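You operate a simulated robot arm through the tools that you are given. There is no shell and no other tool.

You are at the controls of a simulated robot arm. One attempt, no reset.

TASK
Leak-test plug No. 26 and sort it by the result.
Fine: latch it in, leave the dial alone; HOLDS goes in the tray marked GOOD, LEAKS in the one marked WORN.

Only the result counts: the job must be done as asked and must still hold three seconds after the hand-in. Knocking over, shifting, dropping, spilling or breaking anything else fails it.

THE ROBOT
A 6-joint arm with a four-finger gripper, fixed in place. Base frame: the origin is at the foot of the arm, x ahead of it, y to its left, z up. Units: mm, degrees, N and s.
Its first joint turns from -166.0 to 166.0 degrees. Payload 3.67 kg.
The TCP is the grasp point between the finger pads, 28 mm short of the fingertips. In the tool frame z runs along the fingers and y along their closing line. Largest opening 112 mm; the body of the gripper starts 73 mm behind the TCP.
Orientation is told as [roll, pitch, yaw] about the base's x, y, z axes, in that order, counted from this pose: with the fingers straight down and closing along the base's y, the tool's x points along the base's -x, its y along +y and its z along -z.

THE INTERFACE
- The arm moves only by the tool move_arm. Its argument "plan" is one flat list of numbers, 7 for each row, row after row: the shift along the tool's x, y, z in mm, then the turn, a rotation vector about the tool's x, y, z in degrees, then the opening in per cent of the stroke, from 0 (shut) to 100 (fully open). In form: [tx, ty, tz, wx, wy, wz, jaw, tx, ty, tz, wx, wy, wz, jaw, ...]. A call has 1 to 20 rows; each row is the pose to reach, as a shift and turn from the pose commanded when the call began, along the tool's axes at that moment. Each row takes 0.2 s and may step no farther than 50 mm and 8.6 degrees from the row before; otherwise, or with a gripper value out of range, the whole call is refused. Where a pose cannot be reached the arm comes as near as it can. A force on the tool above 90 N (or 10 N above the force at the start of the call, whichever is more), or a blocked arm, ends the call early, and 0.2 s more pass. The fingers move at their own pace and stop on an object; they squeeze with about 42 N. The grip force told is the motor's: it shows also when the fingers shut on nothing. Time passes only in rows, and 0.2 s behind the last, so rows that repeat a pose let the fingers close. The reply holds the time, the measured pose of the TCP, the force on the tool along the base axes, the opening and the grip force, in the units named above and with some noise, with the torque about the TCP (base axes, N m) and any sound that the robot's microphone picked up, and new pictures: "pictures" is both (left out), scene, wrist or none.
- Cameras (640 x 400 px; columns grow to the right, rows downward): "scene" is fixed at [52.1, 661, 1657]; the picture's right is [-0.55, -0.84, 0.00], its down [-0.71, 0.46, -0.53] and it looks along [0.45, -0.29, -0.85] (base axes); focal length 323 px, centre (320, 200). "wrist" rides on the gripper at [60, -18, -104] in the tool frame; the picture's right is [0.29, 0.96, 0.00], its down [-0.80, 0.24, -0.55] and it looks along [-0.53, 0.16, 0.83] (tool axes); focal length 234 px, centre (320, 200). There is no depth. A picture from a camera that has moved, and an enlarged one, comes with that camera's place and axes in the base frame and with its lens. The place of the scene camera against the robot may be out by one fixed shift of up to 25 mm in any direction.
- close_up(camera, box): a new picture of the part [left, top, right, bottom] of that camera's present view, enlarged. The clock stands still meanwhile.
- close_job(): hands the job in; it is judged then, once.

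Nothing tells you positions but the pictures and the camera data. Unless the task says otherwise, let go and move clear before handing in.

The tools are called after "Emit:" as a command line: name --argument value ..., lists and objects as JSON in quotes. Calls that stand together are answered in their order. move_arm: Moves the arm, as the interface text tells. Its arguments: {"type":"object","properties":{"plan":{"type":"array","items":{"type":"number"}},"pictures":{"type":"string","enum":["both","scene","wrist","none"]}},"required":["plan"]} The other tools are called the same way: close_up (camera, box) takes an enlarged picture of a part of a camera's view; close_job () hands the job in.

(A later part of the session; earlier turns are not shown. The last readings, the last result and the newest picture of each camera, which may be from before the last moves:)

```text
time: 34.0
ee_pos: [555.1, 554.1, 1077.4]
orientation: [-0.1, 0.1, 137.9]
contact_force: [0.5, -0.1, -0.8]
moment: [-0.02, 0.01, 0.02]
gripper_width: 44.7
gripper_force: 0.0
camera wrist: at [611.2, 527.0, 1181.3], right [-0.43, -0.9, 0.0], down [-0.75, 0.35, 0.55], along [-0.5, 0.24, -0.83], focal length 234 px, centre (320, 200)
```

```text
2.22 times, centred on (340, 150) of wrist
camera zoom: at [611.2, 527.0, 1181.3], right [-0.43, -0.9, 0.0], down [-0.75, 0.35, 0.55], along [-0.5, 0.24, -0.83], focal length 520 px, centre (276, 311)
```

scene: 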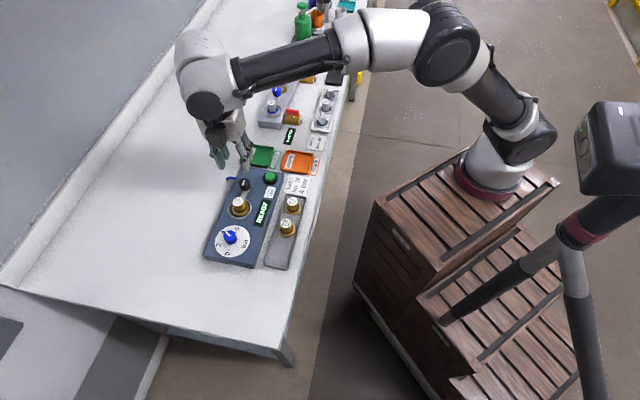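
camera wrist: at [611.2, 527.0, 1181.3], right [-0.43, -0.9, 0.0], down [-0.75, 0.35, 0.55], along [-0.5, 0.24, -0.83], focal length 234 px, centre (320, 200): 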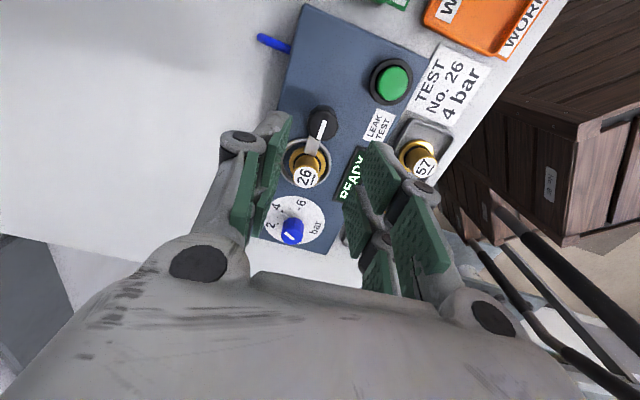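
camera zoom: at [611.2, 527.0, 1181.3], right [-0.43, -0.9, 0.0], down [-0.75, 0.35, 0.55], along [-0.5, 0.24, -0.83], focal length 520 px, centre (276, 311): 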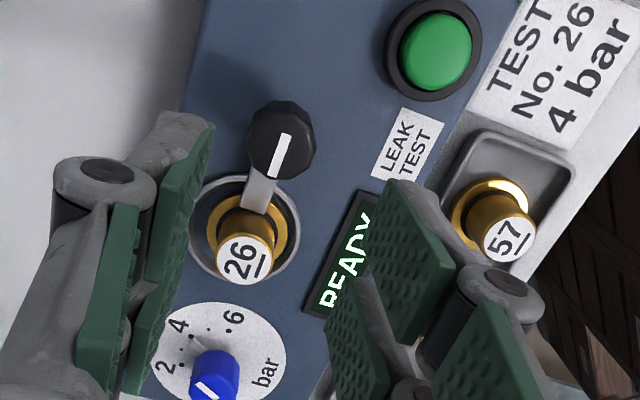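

The latch bar now clamps over the flange. Next is the green LEAK TEST button: I close the gripper and go above it, around (557, 479), to measure it.

Emit:
move_arm --plan '[9, 9, 9, 0, 0, 8, 40, 18, 18, 18, 0, 0, 16, 20, 27, 27, 27, 0, 0, 24, 0, 36, 36, 36, 0, 0, 32, 0, 45, 45, 45, 0, 0, 40, 0, 51.8, 54.4, 56, 0, 0, 48, 0, 51.8, 54.4, 56, 0, 0, 48, 0]'

Emit:
close_up --camera "wrist" --box '[220, 60, 420, 220]'

Emit:
close_up --camera "scene" --box '[220, 140, 300, 220]'

```text
time: 35.6
ee_pos: [558.8, 478.0, 1020.7]
orientation: [0.1, -0.1, 89.9]
contact_force: [0.3, 0.5, 0.1]
moment: [0.0, 0.02, 0.03]
gripper_width: 0.0
gripper_force: 35.5
camera wrist: at [576.0, 418.1, 1124.8], right [-0.96, -0.29, 0.0], down [-0.24, 0.8, 0.56], along [-0.16, 0.53, -0.83], focal length 234 px, centre (320, 200)
```

scene: 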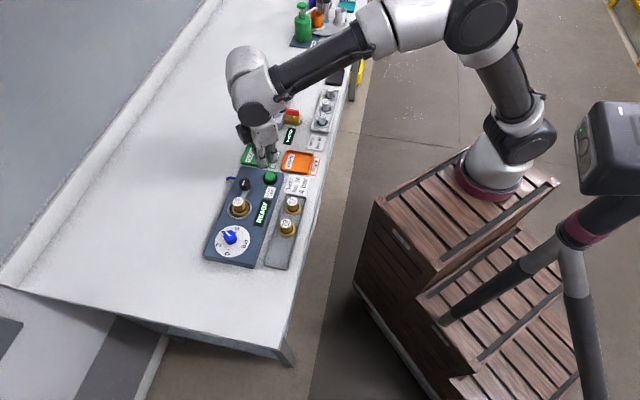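
wrist: 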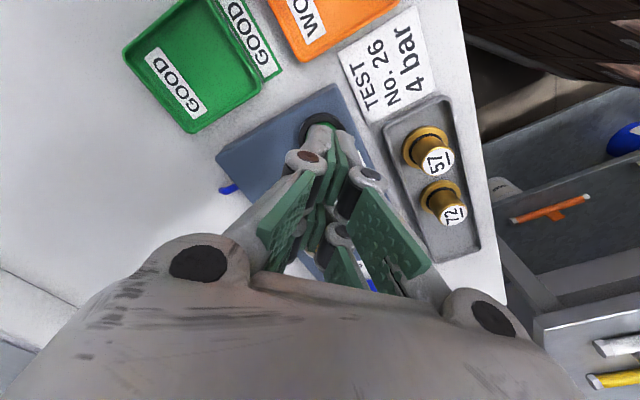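

```text
2.50 times, centred on (320, 140) of wrist
camera zoom: at [576.0, 418.1, 1124.8], right [-0.96, -0.29, 0.0], down [-0.24, 0.8, 0.56], along [-0.16, 0.53, -0.83], focal length 585 px, centre (320, 350)
```

zoom: 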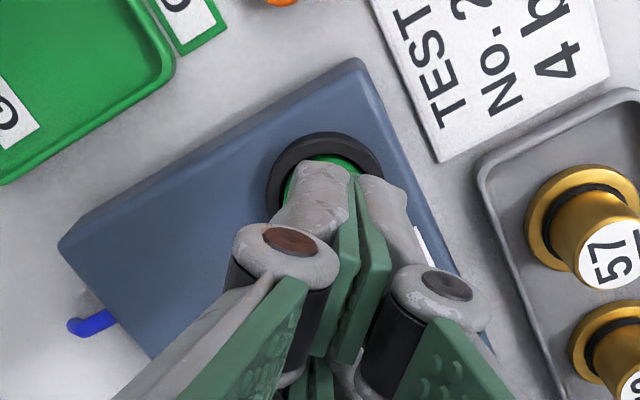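

```text
5.00 times, centred on (260, 180) of scene
camera zoom: at [52.1, 661.0, 1657.0], right [-0.55, -0.84, 0.0], down [-0.71, 0.46, -0.53], along [0.45, -0.29, -0.85], focal length 1616 px, centre (620, 300)
```

zoom: 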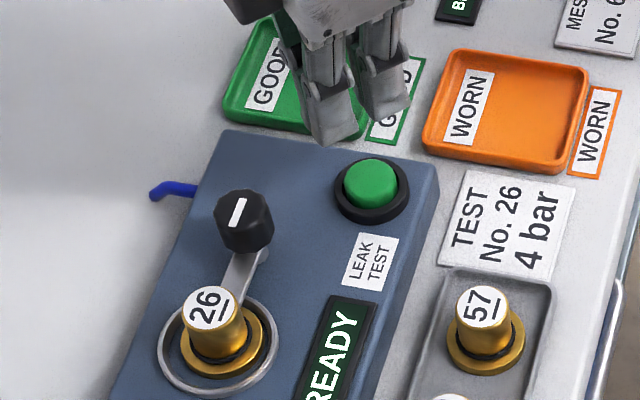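

The button centre comes out at about (554.6, 480), 2–3 mm from the TCP axis. I correct that and lower the shut fingertips toward it.

Emit:
move_arm --plan '[-1, 2.4, 15, 0, 0, 0, 0, -1, 2.4, 30, 0, 0, 0, 0, -1, 2.4, 38, 0, 0, 0, 0, -1, 2.4, 38, 0, 0, 0, 0]'

Emit:
close_up --camera "wrist" --box '[240, 60, 400, 190]'

Emit:
close_up --camera "scene" --box '[240, 155, 300, 215]'

```text
time: 36.6
ee_pos: [556.0, 480.0, 983.3]
orientation: [0.0, -0.1, 90.0]
contact_force: [-1.1, 0.0, 0.0]
moment: [-0.03, -0.03, 0.0]
gripper_width: 0.2
gripper_force: 35.7
camera wrist: at [573.3, 420.7, 1088.3], right [-0.96, -0.29, 0.0], down [-0.24, 0.8, 0.56], along [-0.16, 0.53, -0.83], focal length 234 px, centre (320, 200)
```

scene: 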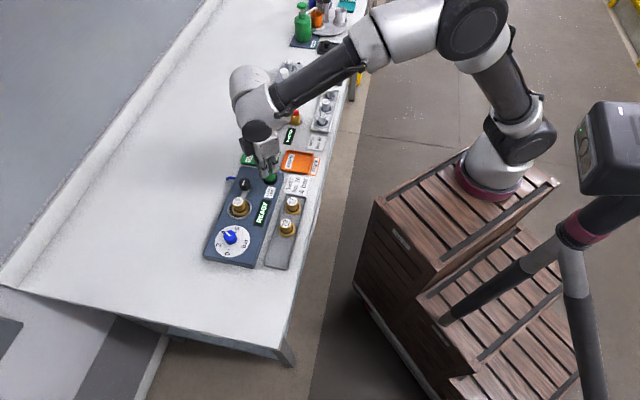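
wrist: 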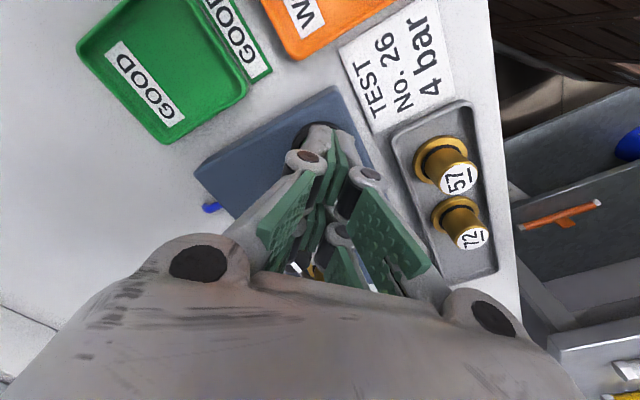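

```text
3.08 times, centred on (320, 125) of wrist
camera zoom: at [573.3, 420.7, 1088.3], right [-0.96, -0.29, 0.0], down [-0.24, 0.8, 0.56], along [-0.16, 0.53, -0.83], focal length 720 px, centre (320, 431)
```

zoom: 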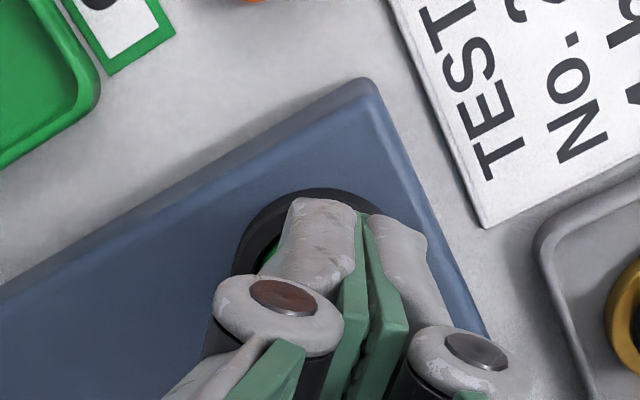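

```text
6.67 times, centred on (270, 185) of scene
camera zoom: at [52.1, 661.0, 1657.0], right [-0.55, -0.84, 0.0], down [-0.71, 0.46, -0.53], along [0.45, -0.29, -0.85], focal length 2154 px, centre (653, 300)
```

zoom: 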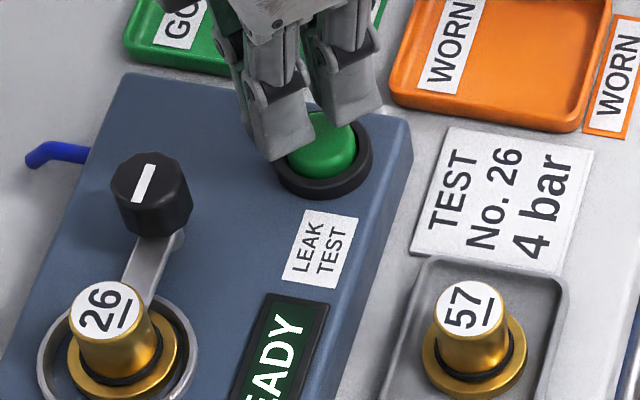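

The fingertips straddle the button's centre. I press in small steps, watching force, sound and display.

Emit:
move_arm --plan '[0, 0, 4, 0, 0, 0, 0, 0, 0, 7, 0, 0, 0, 0, 0, 0, 9, 0, 0, 0, 0]' --pictures "none"

Emit:
move_arm --plan '[0, 0, 1.5, 0, 0, 0, 0, 0, 0, 3, 0, 0, 0, 0]' --pictures "none"

Emit:
close_up --camera "scene" --box '[240, 155, 300, 215]'

```text
time: 37.4
ee_pos: [554.4, 479.8, 973.3]
orientation: [0.0, -0.1, 90.1]
contact_force: [-0.6, -0.5, 0.0]
moment: [-0.01, -0.02, -0.04]
gripper_width: 0.1
gripper_force: 35.8
```

```text
time: 38.0
ee_pos: [554.0, 478.5, 970.9]
orientation: [0.0, -0.1, 90.0]
contact_force: [0.0, 0.4, 0.8]
moment: [0.0, -0.04, -0.01]
gripper_width: 6.0
gripper_force: 35.9
```

```text
6.67 times, centred on (270, 185) of scene
camera zoom: at [52.1, 661.0, 1657.0], right [-0.55, -0.84, 0.0], down [-0.71, 0.46, -0.53], along [0.45, -0.29, -0.85], focal length 2154 px, centre (653, 300)
```

zoom: 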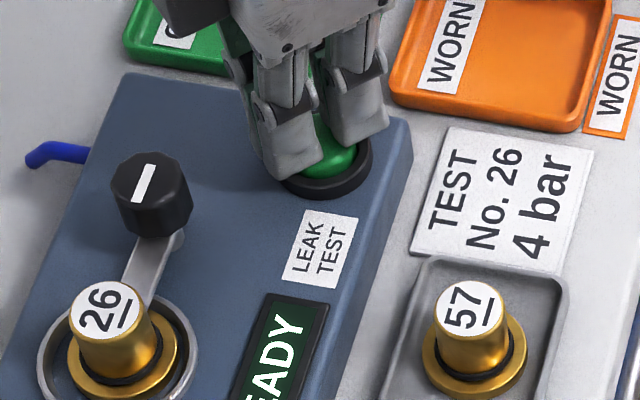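

The fingers got spread 6 mm with hardly any force, so the cap is wedging between them. I back up and look.

Emit:
move_arm --plan '[0, 0, -6, 0, 0, 0, 0, 0, 0, -12, 0, 0, 0, 0, 0, 0, -12, 0, 0, 0, 0]' --pictures "wrist"

Emit:
close_up --camera "scene" --box '[240, 155, 300, 215]'

Emit:
close_up --camera "wrist" --box '[260, 100, 380, 260]'

```text
time: 38.8
ee_pos: [555.7, 479.0, 982.3]
orientation: [0.0, -0.1, 90.0]
contact_force: [0.1, 1.4, -0.6]
moment: [0.0, 0.0, 0.01]
gripper_width: 0.1
gripper_force: 35.5
camera wrist: at [573.3, 419.5, 1086.5], right [-0.96, -0.29, 0.0], down [-0.24, 0.8, 0.55], along [-0.16, 0.53, -0.83], focal length 234 px, centre (320, 200)
```

wrist: 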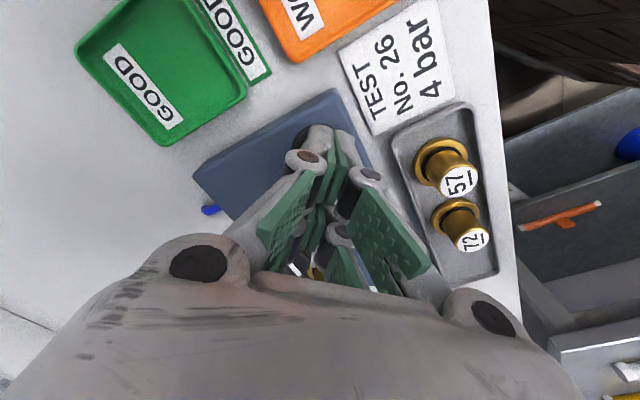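

```text
6.67 times, centred on (270, 185) of scene
camera zoom: at [52.1, 661.0, 1657.0], right [-0.55, -0.84, 0.0], down [-0.71, 0.46, -0.53], along [0.45, -0.29, -0.85], focal length 2154 px, centre (653, 300)
```

zoom: 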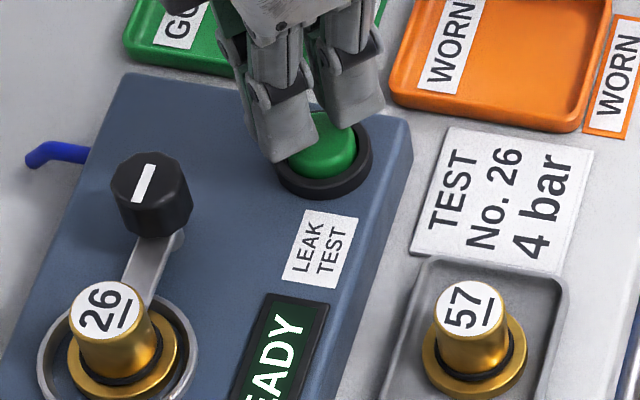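

```text
2.50 times, centred on (320, 180) of wrist
camera zoom: at [573.3, 419.5, 1086.5], right [-0.96, -0.29, 0.0], down [-0.24, 0.8, 0.55], along [-0.16, 0.53, -0.83], focal length 585 px, centre (320, 250)
```

zoom: 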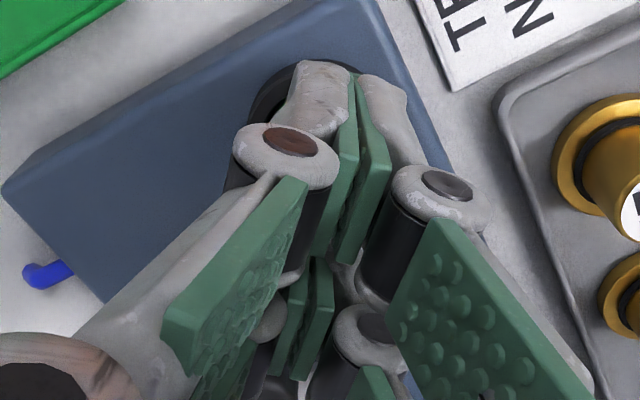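

They close again once clear. I'll offset so that one finger, not the seam, sits over the cap, and press again.

Emit:
move_arm --plan '[-7, -8, 0, 0, 0, 0, 0, -7, -8, 7, 0, 0, 0, 0, -7, -8, 10, 0, 0, 0, 0, -7, -8, 10, 0, 0, 0, 0]' --pictures "none"

Emit:
move_arm --plan '[0, 0, 1, 0, 0, 0, 0, 0, 0, 2, 0, 0, 0, 0]' --pictures "none"

Emit:
close_up --camera "scene" --box '[240, 155, 300, 215]'

```text
time: 39.8
ee_pos: [562.7, 485.5, 973.9]
orientation: [0.1, -0.1, 90.0]
contact_force: [-0.2, 0.6, 1.3]
moment: [0.0, 0.01, -0.02]
gripper_width: 0.1
gripper_force: 36.1
```

```text
time: 40.4
ee_pos: [562.4, 487.0, 971.1]
orientation: [0.0, -0.1, 90.0]
contact_force: [0.9, -0.5, 0.5]
moment: [0.0, 0.01, 0.0]
gripper_width: 0.0
gripper_force: 35.8
```

```text
6.67 times, centred on (270, 185) of scene
camera zoom: at [52.1, 661.0, 1657.0], right [-0.55, -0.84, 0.0], down [-0.71, 0.46, -0.53], along [0.45, -0.29, -0.85], focal length 2154 px, centre (653, 300)
```

zoom: 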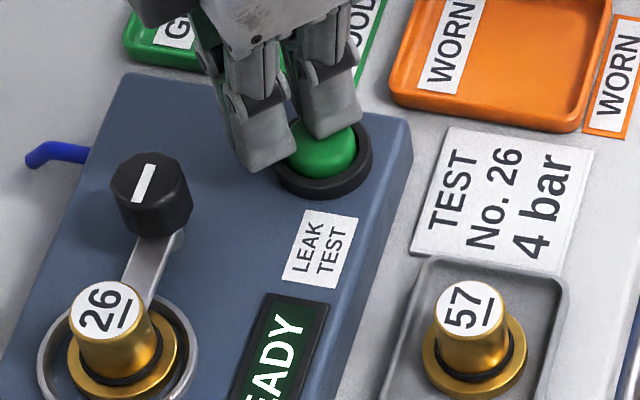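

No contact yet at this height. Pressing further.

Emit:
move_arm --plan '[0, 0, 1, 0, 0, 0, 0, 0, 0, 2, 0, 0, 0, 0]' --pictures "none"

Emit:
move_arm --plan '[0, 0, 1, 0, 0, 0, 0, 0, 0, 2, 0, 0, 0, 0]' --pictures "none"

Emit:
close_up --camera "scene" --box '[240, 155, 300, 215]'

```text
time: 41.0
ee_pos: [564.0, 486.3, 967.4]
orientation: [0.0, -0.1, 90.0]
contact_force: [1.4, 0.6, 2.6]
moment: [0.03, -0.02, -0.01]
gripper_width: 6.1
gripper_force: 35.6
```

```text
time: 41.6
ee_pos: [563.4, 486.4, 964.9]
orientation: [0.0, -0.1, 90.0]
contact_force: [-1.4, 1.0, 2.5]
moment: [0.0, 0.04, -0.05]
gripper_width: 6.2
gripper_force: 35.5
heard: click
```

```text
6.67 times, centred on (270, 185) of scene
camera zoom: at [52.1, 661.0, 1657.0], right [-0.55, -0.84, 0.0], down [-0.71, 0.46, -0.53], along [0.45, -0.29, -0.85], focal length 2154 px, centre (653, 300)
```

zoom: 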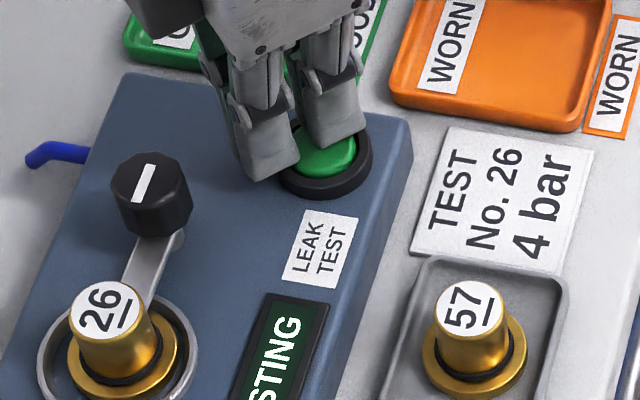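

A click, and the display now reads TESTING. I rise clear of the button and wait for the result.

Emit:
move_arm --plan '[0, 0, -5, 0, 0, 0, 0, 0, 0, -20, 0, 0, 0, 0, 0, 0, -50, 0, 0, 0, 0, 0, 0, -85, 0, 0, 0, 0, 0, 0, -110, 0, 0, 0, 0, 0, 0, -110, 0, 0, 0, 0]' --pictures "scene"

Emit:
close_up --camera "scene" --box '[210, 150, 310, 250]'

```text
time: 43.0
ee_pos: [561.7, 484.4, 1077.5]
orientation: [0.0, 0.0, 89.9]
contact_force: [-0.4, 0.5, -0.1]
moment: [0.01, 0.01, -0.01]
gripper_width: 0.1
gripper_force: 35.7
```

scene: 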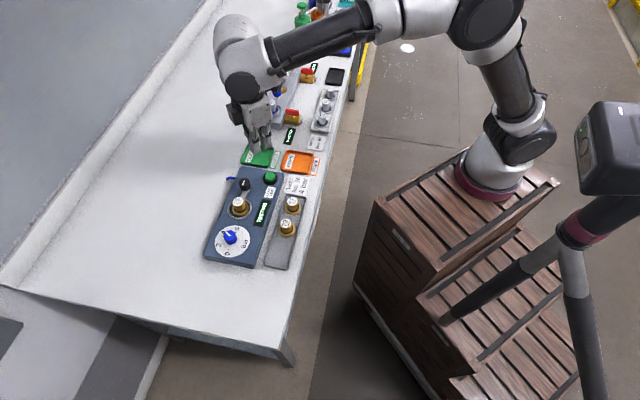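

```text
4.00 times, centred on (260, 200) of scene
camera zoom: at [52.1, 661.0, 1657.0], right [-0.55, -0.84, 0.0], down [-0.71, 0.46, -0.53], along [0.45, -0.29, -0.85], focal length 1292 px, centre (560, 200)
```

zoom: 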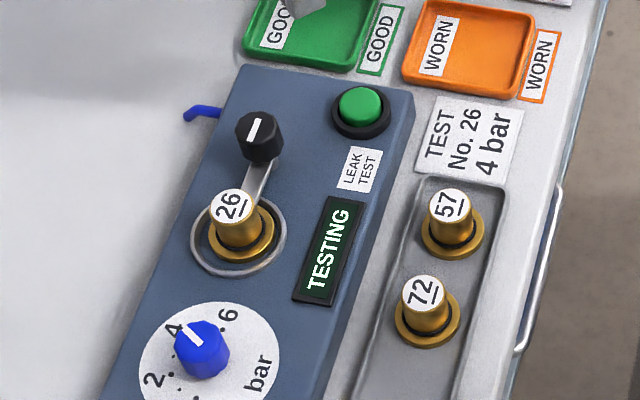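

Still TESTING. While waiting I move back above the latch knob with yaw 135°.

Emit:
move_arm --plan '[-11, 1.3, 0, 0, 0, -7.5, 0, -22, 2.6, 0, 0, 0, -15, 0, -33, 3.9, 0, 0, 0, -22.5, 20, -45, 5.2, 0, 0, 0, -30, 40, -56, 6.5, 0, 0, 0, -37.5, 40, -67.1, 7.7, 0, 0, 0, -45, 40, -67.1, 7.7, 0, 0, 0, -45, 40, -67.1, 7.7, 0, 0, 0, -45, 40]'

Emit:
close_up --camera "scene" --box '[210, 150, 310, 250]'

Emit:
close_up --camera "wrist" --box '[240, 60, 440, 240]'

```text
time: 44.8
ee_pos: [556.2, 553.2, 1076.3]
orientation: [0.0, 0.1, 135.0]
contact_force: [-0.8, 0.5, -0.1]
moment: [-0.03, 0.02, -0.01]
gripper_width: 45.1
gripper_force: 0.0
camera wrist: at [611.1, 523.5, 1181.6], right [-0.47, -0.88, 0.0], down [-0.73, 0.39, 0.55], along [-0.49, 0.26, -0.83], focal length 234 px, centre (320, 200)
```

scene: 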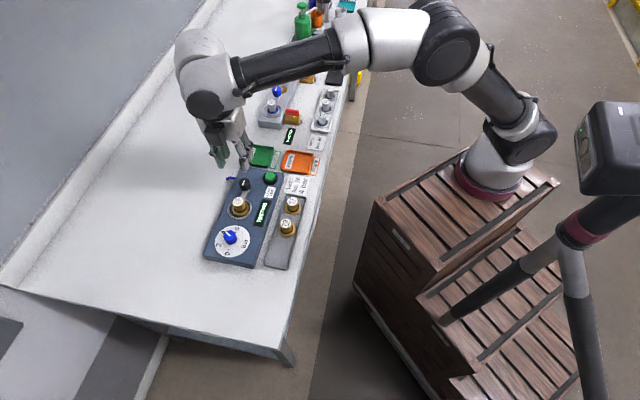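
wrist: 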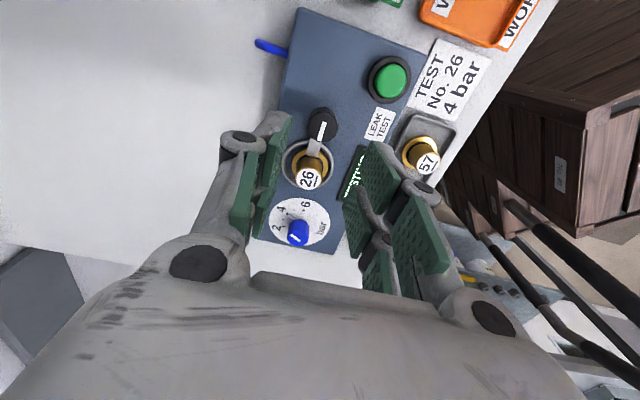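

```text
4.00 times, centred on (260, 200) of scene
camera zoom: at [52.1, 661.0, 1657.0], right [-0.55, -0.84, 0.0], down [-0.71, 0.46, -0.53], along [0.45, -0.29, -0.85], focal length 1292 px, centre (560, 200)
```

zoom: 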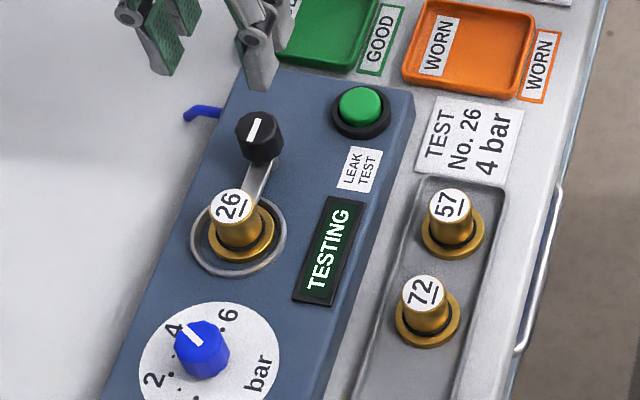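

```text
2.22 times, centred on (340, 150) of wrist
camera zoom: at [611.1, 523.5, 1181.6], right [-0.47, -0.88, 0.0], down [-0.73, 0.39, 0.55], along [-0.49, 0.26, -0.83], focal length 520 px, centre (276, 311)
```

zoom: 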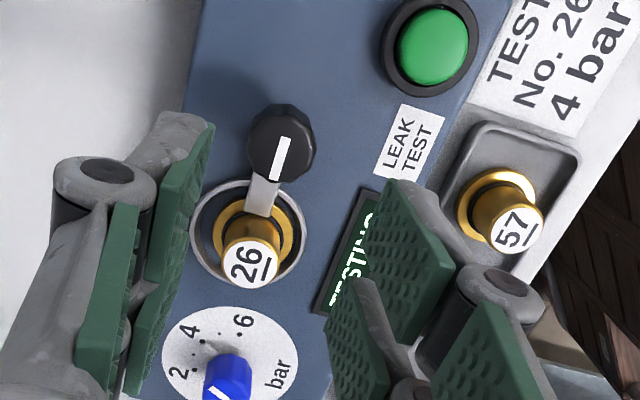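

Still testing; I hold still for a few seconds more.

Emit:
move_arm --plan '[0, 0, 0, 0, 0, 0, 40, 0, 0, 0, 0, 0, 0, 40, 0, 0, 0, 0, 0, 0, 40, 0, 0, 0, 0, 0, 0, 40, 0, 0, 0, 0, 0, 0, 40, 0, 0, 0, 0, 0, 0, 40, 0, 0, 0, 0, 0, 0, 40, 0, 0, 0, 0, 0, 0, 40, 0, 0, 0, 0, 0, 0, 40, 0, 0, 0, 0, 0, 0, 40, 0, 0, 0, 0, 0, 0, 40, 0, 0, 0, 0, 0, 0, 40, 0, 0, 0, 0, 0, 0, 40, 0, 0, 0, 0, 0, 0, 40, 0, 0, 0, 0, 0, 0, 40]' --pictures "none"

Emit:
close_up --camera "scene" --box '[210, 150, 310, 250]'

```text
time: 48.0
ee_pos: [555.8, 552.9, 1076.6]
orientation: [-0.1, 0.0, 135.1]
contact_force: [0.5, 0.5, 0.0]
moment: [0.01, 0.02, -0.03]
gripper_width: 44.6
gripper_force: 0.0
```

```text
4.00 times, centred on (260, 200) of scene
camera zoom: at [52.1, 661.0, 1657.0], right [-0.55, -0.84, 0.0], down [-0.71, 0.46, -0.53], along [0.45, -0.29, -0.85], focal length 1292 px, centre (560, 200)
```

zoom: 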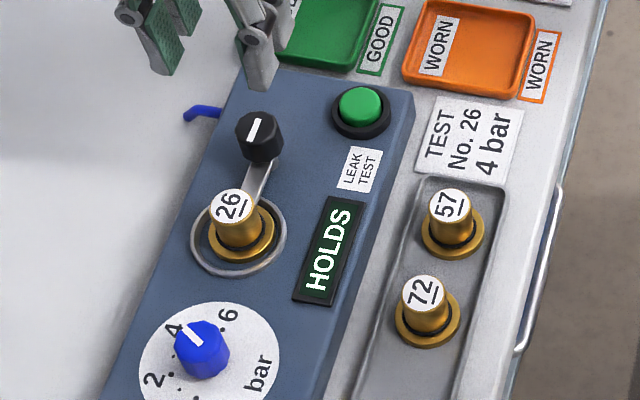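

The result is HOLDS, so plug 26 goes in the GOOD (green) tray. First the latch must be opened: I descend on the knob with a 2 mm centring correction.

Emit:
move_arm --plan '[1.4, 1.5, 30, 0, 0, 0, 38, 1.4, 1.5, 65, 0, 0, 0, 38, 1.4, 1.5, 95, 0, 0, 0, 38, 1.4, 1.5, 109, 0, 0, 0, 38, 1.4, 1.5, 109, 0, 0, 0, 38]' --pictures "wrist"

Emit:
close_up --camera "wrist" --box '[220, 100, 420, 260]'

Emit:
close_up --camera "scene" --box '[210, 160, 290, 240]'

```text
time: 49.2
ee_pos: [554.5, 549.4, 964.4]
orientation: [-0.2, -0.1, 134.9]
contact_force: [0.0, 0.2, -0.1]
moment: [0.02, -0.01, 0.03]
gripper_width: 42.7
gripper_force: 0.1
camera wrist: at [609.3, 520.3, 1070.3], right [-0.47, -0.88, 0.0], down [-0.73, 0.39, 0.55], along [-0.49, 0.26, -0.83], focal length 234 px, centre (320, 200)
```

wrist: 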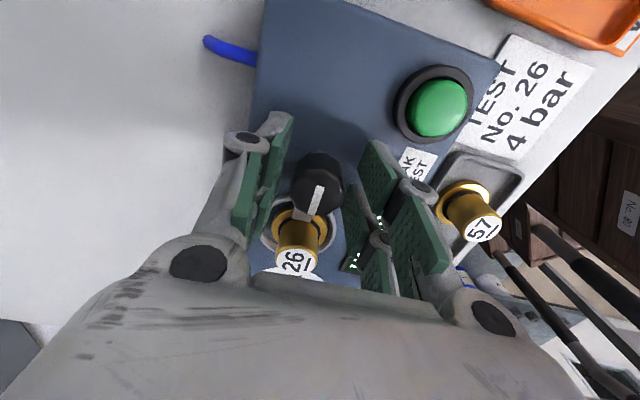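

```text
2.50 times, centred on (320, 180) of wrist
camera zoom: at [609.3, 520.3, 1070.3], right [-0.47, -0.88, 0.0], down [-0.73, 0.39, 0.55], along [-0.49, 0.26, -0.83], focal length 585 px, centre (320, 250)
```

zoom: 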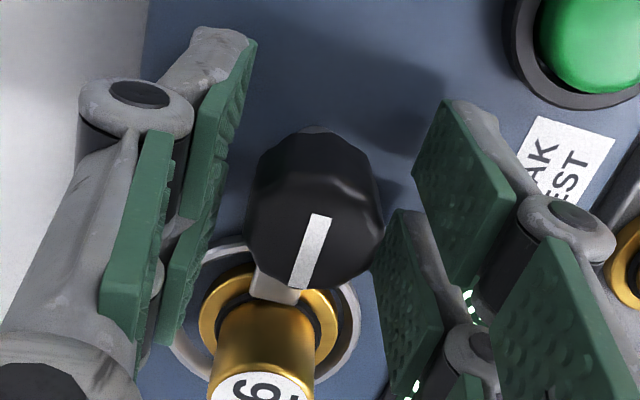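

```text
5.00 times, centred on (250, 200) of scene
camera zoom: at [52.1, 661.0, 1657.0], right [-0.55, -0.84, 0.0], down [-0.71, 0.46, -0.53], along [0.45, -0.29, -0.85], focal length 1616 px, centre (670, 200)
```

zoom: 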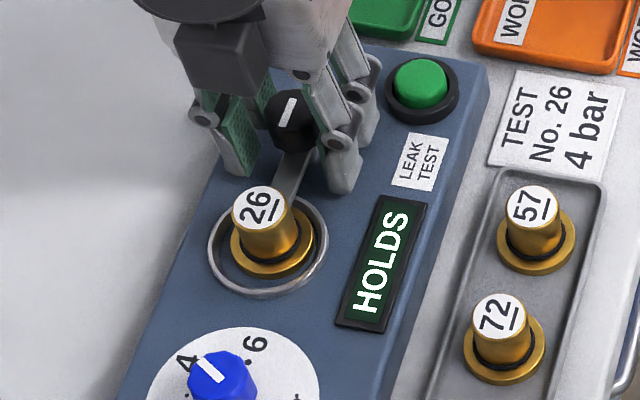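

Knob is centred within about 1 mm. Closing and turning it back clockwise.

Emit:
move_arm --plan '[-0.5, -0.8, 0, 0, 0, 0, 20, -0.5, -0.8, 0, 0, 0, 0, 0, -0.5, -0.8, 0, 0, 0, 0, 0, -0.5, -0.8, 0, 0, 0, 0, 0]' --pictures "none"

Emit:
move_arm --plan '[0, 0, 0, 0, 0, 6, 0, 0, 0, 0, 0, 0, 12, 0, 0, 0, 0, 0, 0, 18, 0, 0, 0, 0, 0, 0, 25, 0]' --pictures "wrist"

Emit:
close_up --camera "scene" --box '[210, 160, 290, 240]'

```text
time: 50.2
ee_pos: [555.9, 549.8, 965.3]
orientation: [-0.1, 0.0, 135.1]
contact_force: [3.6, -3.6, 2.9]
moment: [-0.19, -0.13, -0.01]
gripper_width: 24.8
gripper_force: 45.1
```

```text
time: 51.2
ee_pos: [554.8, 551.0, 964.6]
orientation: [0.1, 0.0, 109.7]
contact_force: [-1.0, -15.6, -20.2]
moment: [0.75, 0.27, -0.02]
gripper_width: 24.6
gripper_force: 44.7
camera wrist: at [592.8, 501.3, 1070.5], right [-0.8, -0.6, 0.0], down [-0.49, 0.67, 0.55], along [-0.33, 0.44, -0.83], focal length 234 px, centre (320, 200)
```

wrist: 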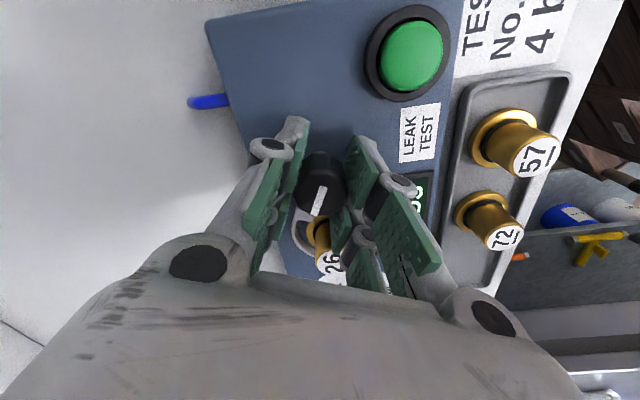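

```text
5.00 times, centred on (250, 200) of scene
camera zoom: at [52.1, 661.0, 1657.0], right [-0.55, -0.84, 0.0], down [-0.71, 0.46, -0.53], along [0.45, -0.29, -0.85], focal length 1616 px, centre (670, 200)
```

zoom: 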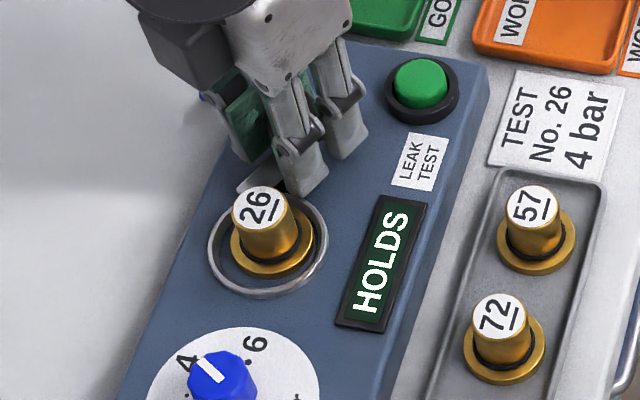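

The bar is swinging back. Continuing.

Emit:
move_arm --plan '[0, 0, 0, 0, 0, 7, 0, 0, 0, 0, 0, 0, 14, 0, 0, 0, 0, 0, 0, 21, 0, 0, 0, 0, 0, 0, 28, 0, 0, 0, 0, 0, 0, 35, 0]' --pictures "none"

Emit:
move_arm --plan '[0, 0, 0, 0, 0, 7, 0, 0, 0, 0, 0, 0, 14, 0, 0, 0, 0, 0, 0, 21, 0, 0, 0, 0, 0, 0, 27, 0, 0, 0, 0, 0, 0, 27, 0]' --pictures "wrist"

Emit:
close_up --camera "scene" --box '[210, 160, 290, 240]'

Emit:
close_up --camera "wrist" --box '[220, 100, 420, 260]'

```text
time: 52.4
ee_pos: [555.2, 550.7, 966.1]
orientation: [0.1, 0.2, 74.9]
contact_force: [-8.2, -26.3, -29.7]
moment: [-0.53, 0.2, 0.0]
gripper_width: 24.8
gripper_force: 44.8
```

```text
time: 53.6
ee_pos: [556.1, 551.1, 966.0]
orientation: [0.0, 0.0, 48.0]
contact_force: [-4.0, -20.7, -30.1]
moment: [-0.04, -0.17, -0.06]
gripper_width: 24.7
gripper_force: 45.3
camera wrist: at [528.8, 494.8, 1071.3], right [-0.9, 0.43, 0.0], down [0.36, 0.75, 0.55], along [0.24, 0.5, -0.83], focal length 234 px, centre (320, 200)
```

wrist: 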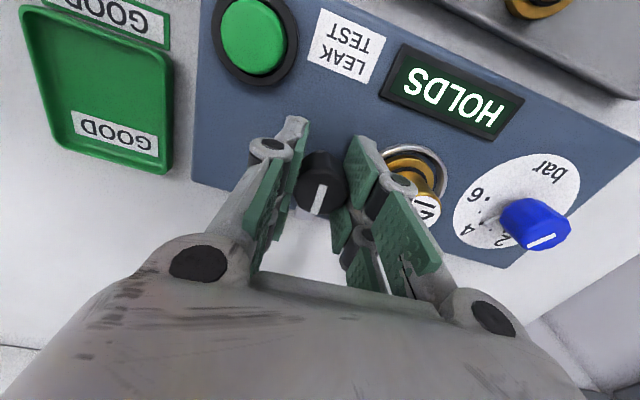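

```text
5.00 times, centred on (250, 200) of scene
camera zoom: at [52.1, 661.0, 1657.0], right [-0.55, -0.84, 0.0], down [-0.71, 0.46, -0.53], along [0.45, -0.29, -0.85], focal length 1616 px, centre (670, 200)
```

zoom: 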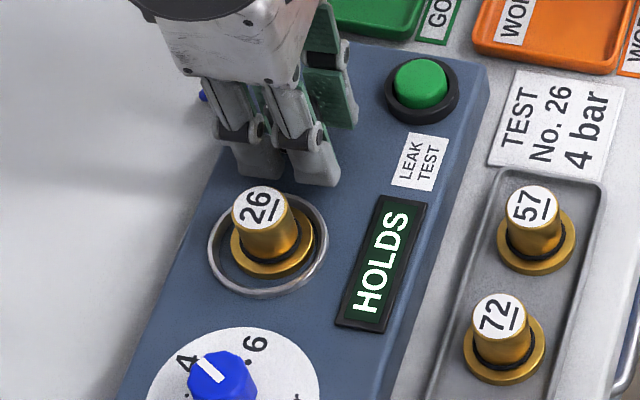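

```text
2.50 times, centred on (320, 180) of wrist
camera zoom: at [528.8, 494.8, 1071.3], right [-0.9, 0.43, 0.0], down [0.36, 0.75, 0.55], along [0.24, 0.5, -0.83], focal length 585 px, centre (320, 250)
```

zoom: 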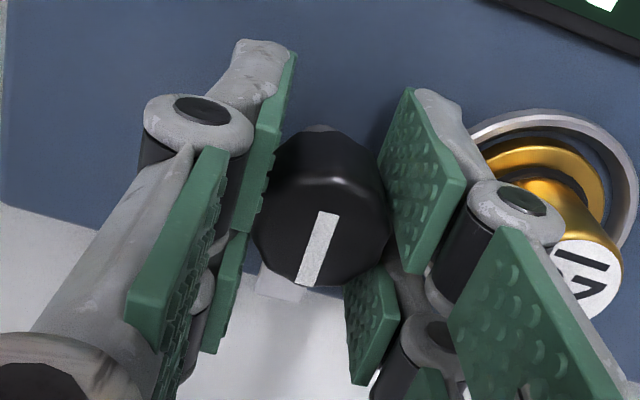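

The latch is open again. I release the knob, rise, and go back toward the plug.

Emit:
move_arm --plan '[0, 0, 0, 0, 0, 0, 38, 0, 0, 0, 0, 0, 0, 40, 0, 0, -20, 0, 0, 0, 40, 0, 0, -60, 0, 0, 0, 40, 0, 0, -90, 0, 0, 3, 45, 0, 0, -90, 0, 0, 3, 45]'

Emit:
close_up --camera "scene" --box '[210, 160, 290, 240]'

Emit:
close_up --camera "wrist" --box '[260, 60, 460, 220]'

```text
time: 55.0
ee_pos: [556.2, 554.4, 1057.1]
orientation: [0.0, -0.1, 44.9]
contact_force: [0.1, -0.6, 0.9]
moment: [0.02, -0.01, 0.0]
gripper_width: 50.6
gripper_force: 0.1
camera wrist: at [526.4, 500.0, 1162.0], right [-0.88, 0.47, 0.0], down [0.39, 0.73, 0.56], along [0.26, 0.49, -0.83], focal length 234 px, centre (320, 200)
```

scene: 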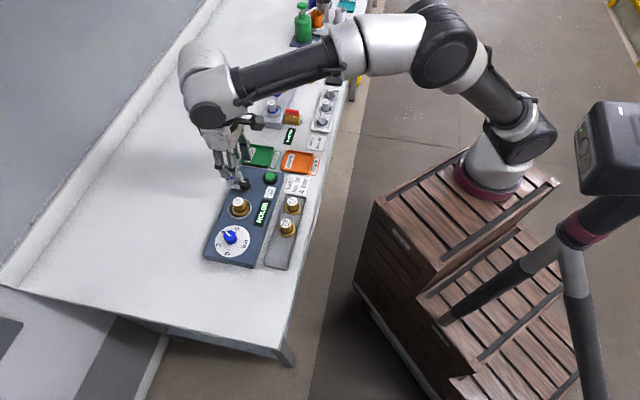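
wrist: 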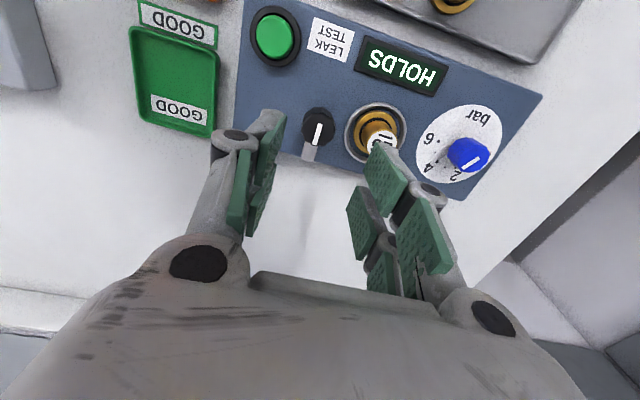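

```text
5.00 times, centred on (250, 200) of scene
camera zoom: at [52.1, 661.0, 1657.0], right [-0.55, -0.84, 0.0], down [-0.71, 0.46, -0.53], along [0.45, -0.29, -0.85], focal length 1616 px, centre (670, 200)
```

zoom: 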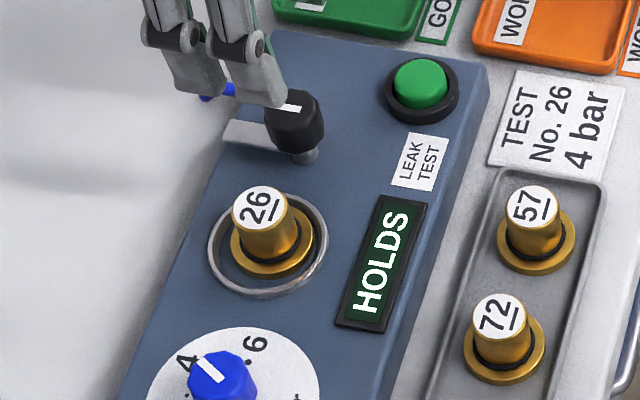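

```text
2.50 times, centred on (360, 140) of wrist
camera zoom: at [526.4, 500.0, 1162.0], right [-0.88, 0.47, 0.0], down [0.39, 0.73, 0.56], along [0.26, 0.49, -0.83], focal length 585 px, centre (220, 350)
```

zoom: 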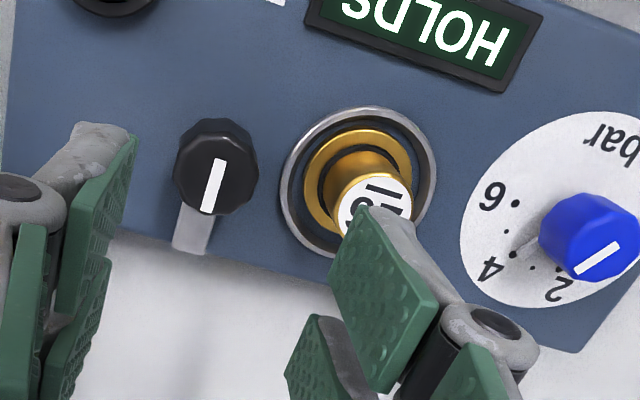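

Latch bar is clear of the plug. I move above plug 26 at the seat and check alignment.

Emit:
move_arm --plan '[0.4, 28, 0, 0, 0, 0, 40, 0.8, 55.2, 10, 0, 0, 0, 38, 0.8, 55.2, 40, 0, 0, 0, 38, 0.8, 55.2, 50, 0, 0, 0, 38, 0.8, 55.2, 50, 0, 0, 0, 38]' --pictures "wrist"

Emit:
close_up --camera "wrist" --box '[220, 80, 420, 240]'

```text
time: 56.2
ee_pos: [514.7, 589.2, 1008.8]
orientation: [0.0, -0.1, 45.1]
contact_force: [-0.4, 0.8, -0.1]
moment: [0.01, 0.0, 0.02]
gripper_width: 42.3
gripper_force: 0.1
camera wrist: at [485.0, 534.7, 1112.7], right [-0.88, 0.47, 0.0], down [0.39, 0.73, 0.56], along [0.26, 0.49, -0.83], focal length 234 px, centre (320, 200)
```

wrist: 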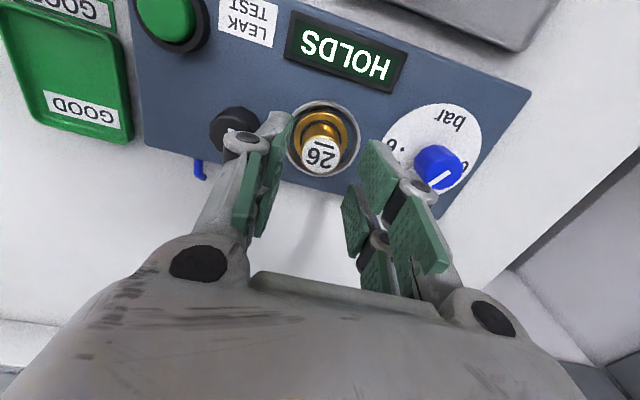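

```text
2.50 times, centred on (320, 160) of wrist
camera zoom: at [485.0, 534.7, 1112.7], right [-0.88, 0.47, 0.0], down [0.39, 0.73, 0.56], along [0.26, 0.49, -0.83], focal length 585 px, centre (320, 300)
```

zoom: 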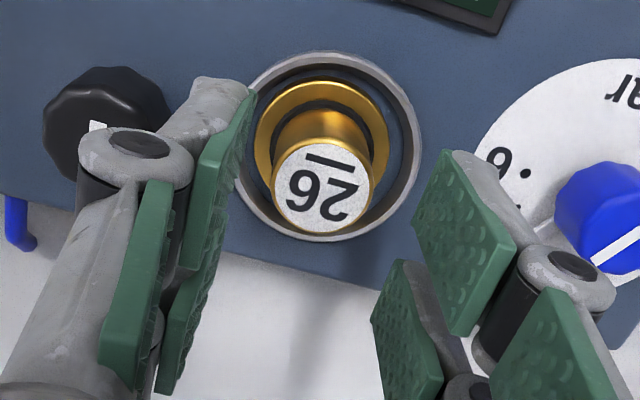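

Perfectly aligned. Descending 40 mm to the same grip height as before and closing.

Emit:
move_arm --plan '[0, 0, 20, 0, 0, 0, 38, 0, 0, 34, 0, 0, 0, 38, 0, 0, 40, 0, 0, 0, 38, 0, 0, 40, 0, 0, 0, 38]' --pictures "none"

Emit:
move_arm --plan '[0, 0, 0, 0, 0, 0, 20, 0, 0, 0, 0, 0, 0, 0, 0, 0, 0, 0, 0, 0, 0, 0, 0, 0, 0, 0, 0, 0]' --pictures "wrist"

Emit:
close_up --camera "wrist" --box '[220, 80, 420, 240]'

```text
time: 57.2
ee_pos: [515.6, 588.6, 966.9]
orientation: [0.0, -0.1, 45.0]
contact_force: [0.1, 0.0, -0.2]
moment: [-0.01, 0.02, -0.02]
gripper_width: 42.3
gripper_force: 0.0
```

```text
time: 58.2
ee_pos: [515.5, 589.4, 967.3]
orientation: [0.0, -0.1, 44.9]
contact_force: [0.3, -0.3, 0.7]
moment: [0.0, 0.03, 0.0]
gripper_width: 25.2
gripper_force: 41.4
camera wrist: at [485.9, 534.8, 1072.8], right [-0.88, 0.47, 0.0], down [0.39, 0.73, 0.56], along [0.26, 0.49, -0.83], focal length 234 px, centre (320, 200)
```

wrist: 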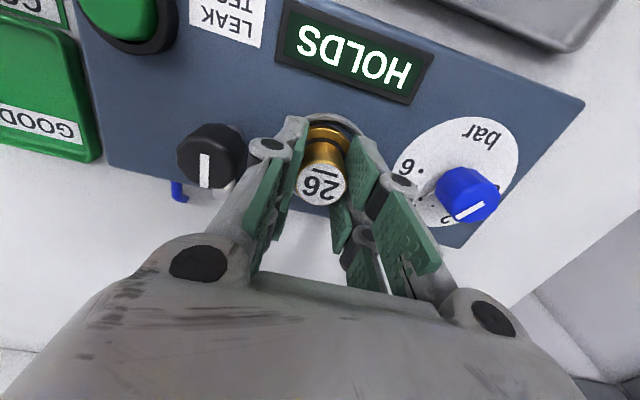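

```text
2.50 times, centred on (320, 160) of wrist
camera zoom: at [485.9, 534.8, 1072.8], right [-0.88, 0.47, 0.0], down [0.39, 0.73, 0.56], along [0.26, 0.49, -0.83], focal length 585 px, centre (320, 300)
```

zoom: 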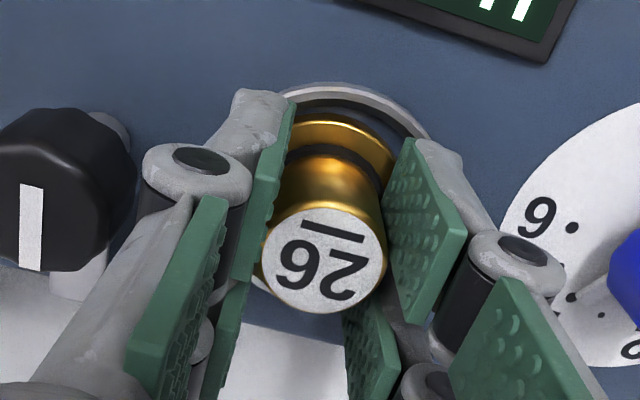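

Gripped cleanly with no adverse force. I lift it gently.

Emit:
move_arm --plan '[0, 0, -2, 0, 0, 0, 0, 0, 0, -5, 0, 0, 0, 0, 0, 0, -10, 0, 0, 0, 0, 0, 0, -18, 0, 0, 0, 0, 0, 0, -30, 0, 0, 0, 0, 0, 0, -45, 0, 0, 0, 0, 0, 0, -60, 0, 0, 0, 0, 0, 0, -73, 0, 0, 0, 0, 0, 0, -80, 0, 0, 0, 0, 0, 0, -80, 0, 0, 0, 0]'

Emit:
close_up --camera "wrist" --box '[0, 0, 360, 225]'

Emit:
close_up --camera "scene" --box '[200, 130, 320, 230]'

```text
time: 60.4
ee_pos: [515.4, 592.0, 1046.9]
orientation: [0.0, 0.0, 45.0]
contact_force: [0.3, 0.1, -1.2]
moment: [-0.02, -0.05, 0.04]
gripper_width: 24.9
gripper_force: 42.9
camera wrist: at [486.2, 536.2, 1151.7], right [-0.88, 0.47, 0.0], down [0.39, 0.73, 0.55], along [0.26, 0.49, -0.83], focal length 234 px, centre (320, 200)
```

scene: 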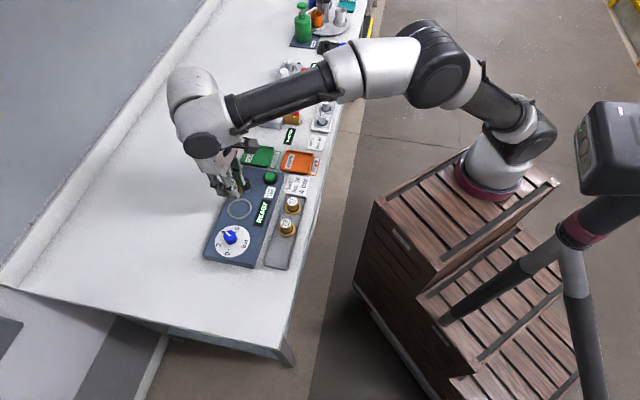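
wrist: 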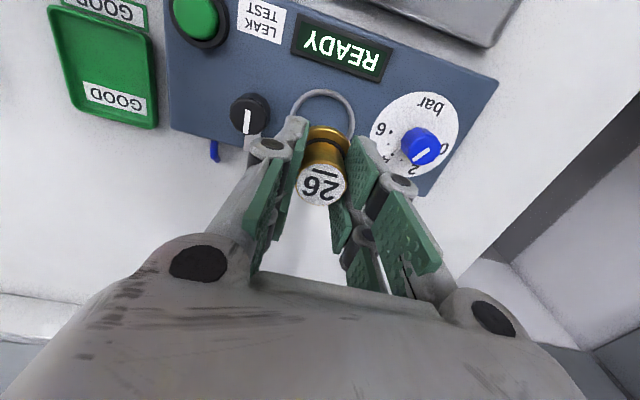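

```text
1.78 times, centred on (180, 112) of wrist
camera zoom: at [486.2, 536.2, 1151.7], right [-0.88, 0.47, 0.0], down [0.39, 0.73, 0.55], along [0.26, 0.49, -0.83], focal length 416 px, centre (569, 356)
```

zoom: 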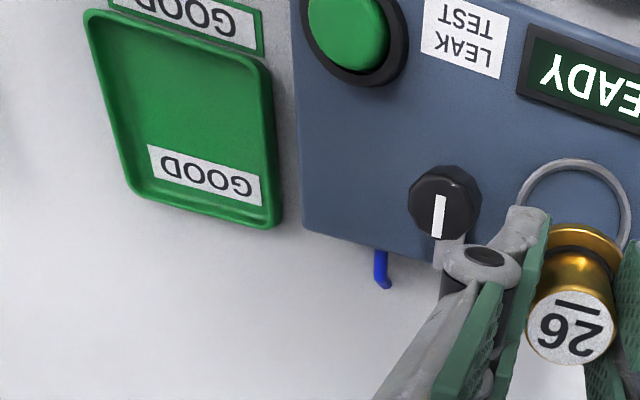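

```text
4.00 times, centred on (260, 180) of scene
camera zoom: at [52.1, 661.0, 1657.0], right [-0.55, -0.84, 0.0], down [-0.71, 0.46, -0.53], along [0.45, -0.29, -0.85], focal length 1292 px, centre (560, 280)
```

zoom: 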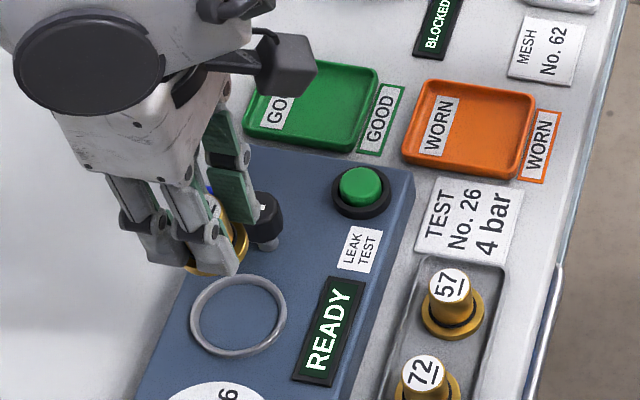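

The plug is held and lifted; the display has returned to READY. The GOOD tray centre is about (675, 463), 83 mm square; I carry the plug there at this height.

Emit:
move_arm --plan '[-2, -15, 0, 0, 0, 0, 0, -5, -45, 0, 0, 0, 0, 0, -9, -80, 0, 0, 0, 0, 0, -12, -115, 0, 0, 0, 0, 0, -16, -150, 0, 0, 0, 0, 0, -20, -182, 0, 0, 0, 0, 0, -21.7, -199, 0, 0, 0, 0, 0, -21.7, -203.4, 0, 0, 0, 0, 0, -21.7, -203.4, 0, 0, 0, 0, 0]'

Emit:
close_up --camera "wrist" --box '[220, 60, 460, 220]'

Emit:
close_up --camera "scene" --box '[220, 120, 300, 200]'

```text
time: 62.4
ee_pos: [675.0, 461.7, 1045.6]
orientation: [0.1, -0.1, 45.0]
contact_force: [-0.5, 0.2, -1.7]
moment: [0.01, 0.0, -0.01]
gripper_width: 24.8
gripper_force: 41.5
camera wrist: at [645.6, 405.9, 1150.8], right [-0.88, 0.47, 0.0], down [0.39, 0.73, 0.56], along [0.26, 0.49, -0.83], focal length 234 px, centre (320, 200)
```

scene: 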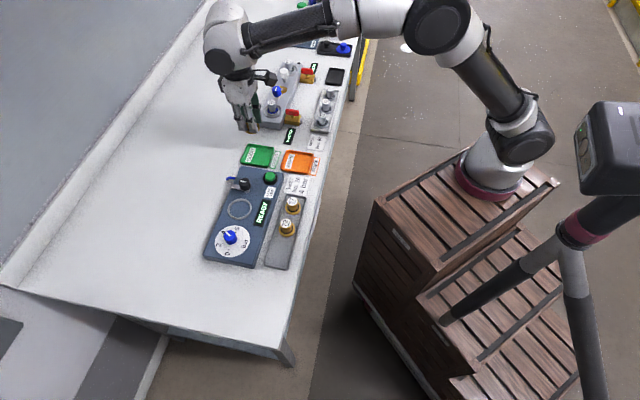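
wrist: 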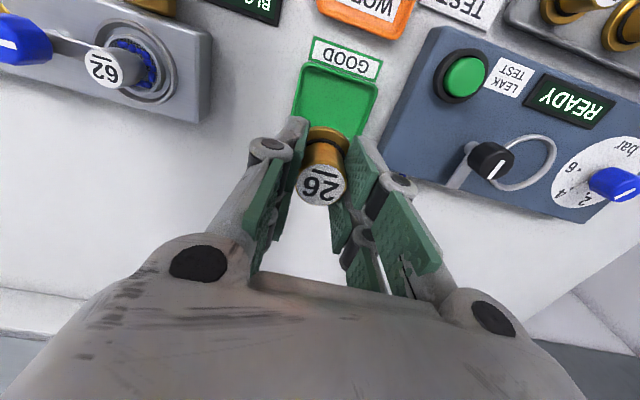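

```text
2.50 times, centred on (340, 140) of wrist
camera zoom: at [645.6, 405.9, 1150.8], right [-0.88, 0.47, 0.0], down [0.39, 0.73, 0.56], along [0.26, 0.49, -0.83], focal length 585 px, centre (270, 350)
```

zoom: 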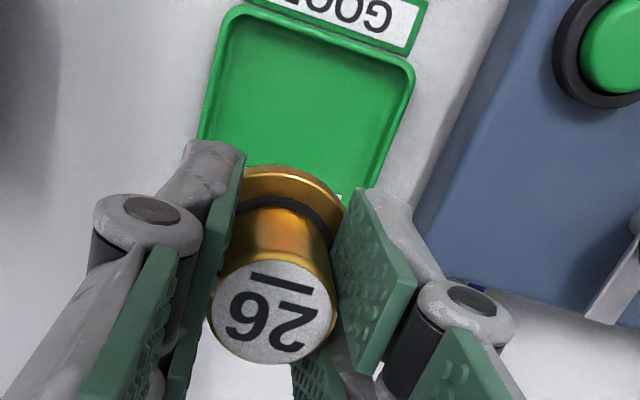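

```text
5.00 times, centred on (260, 160) of scene
camera zoom: at [52.1, 661.0, 1657.0], right [-0.55, -0.84, 0.0], down [-0.71, 0.46, -0.53], along [0.45, -0.29, -0.85], focal length 1616 px, centre (620, 400)
```

zoom: 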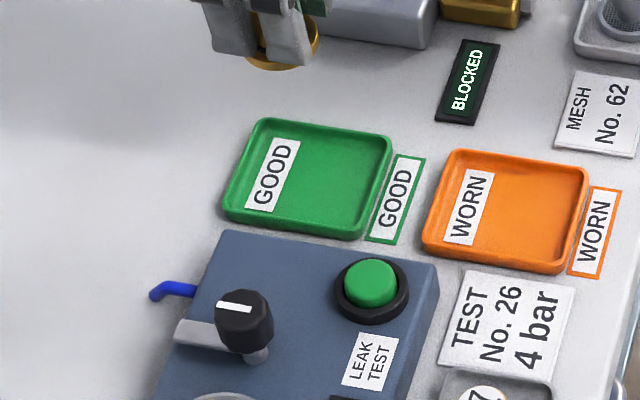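

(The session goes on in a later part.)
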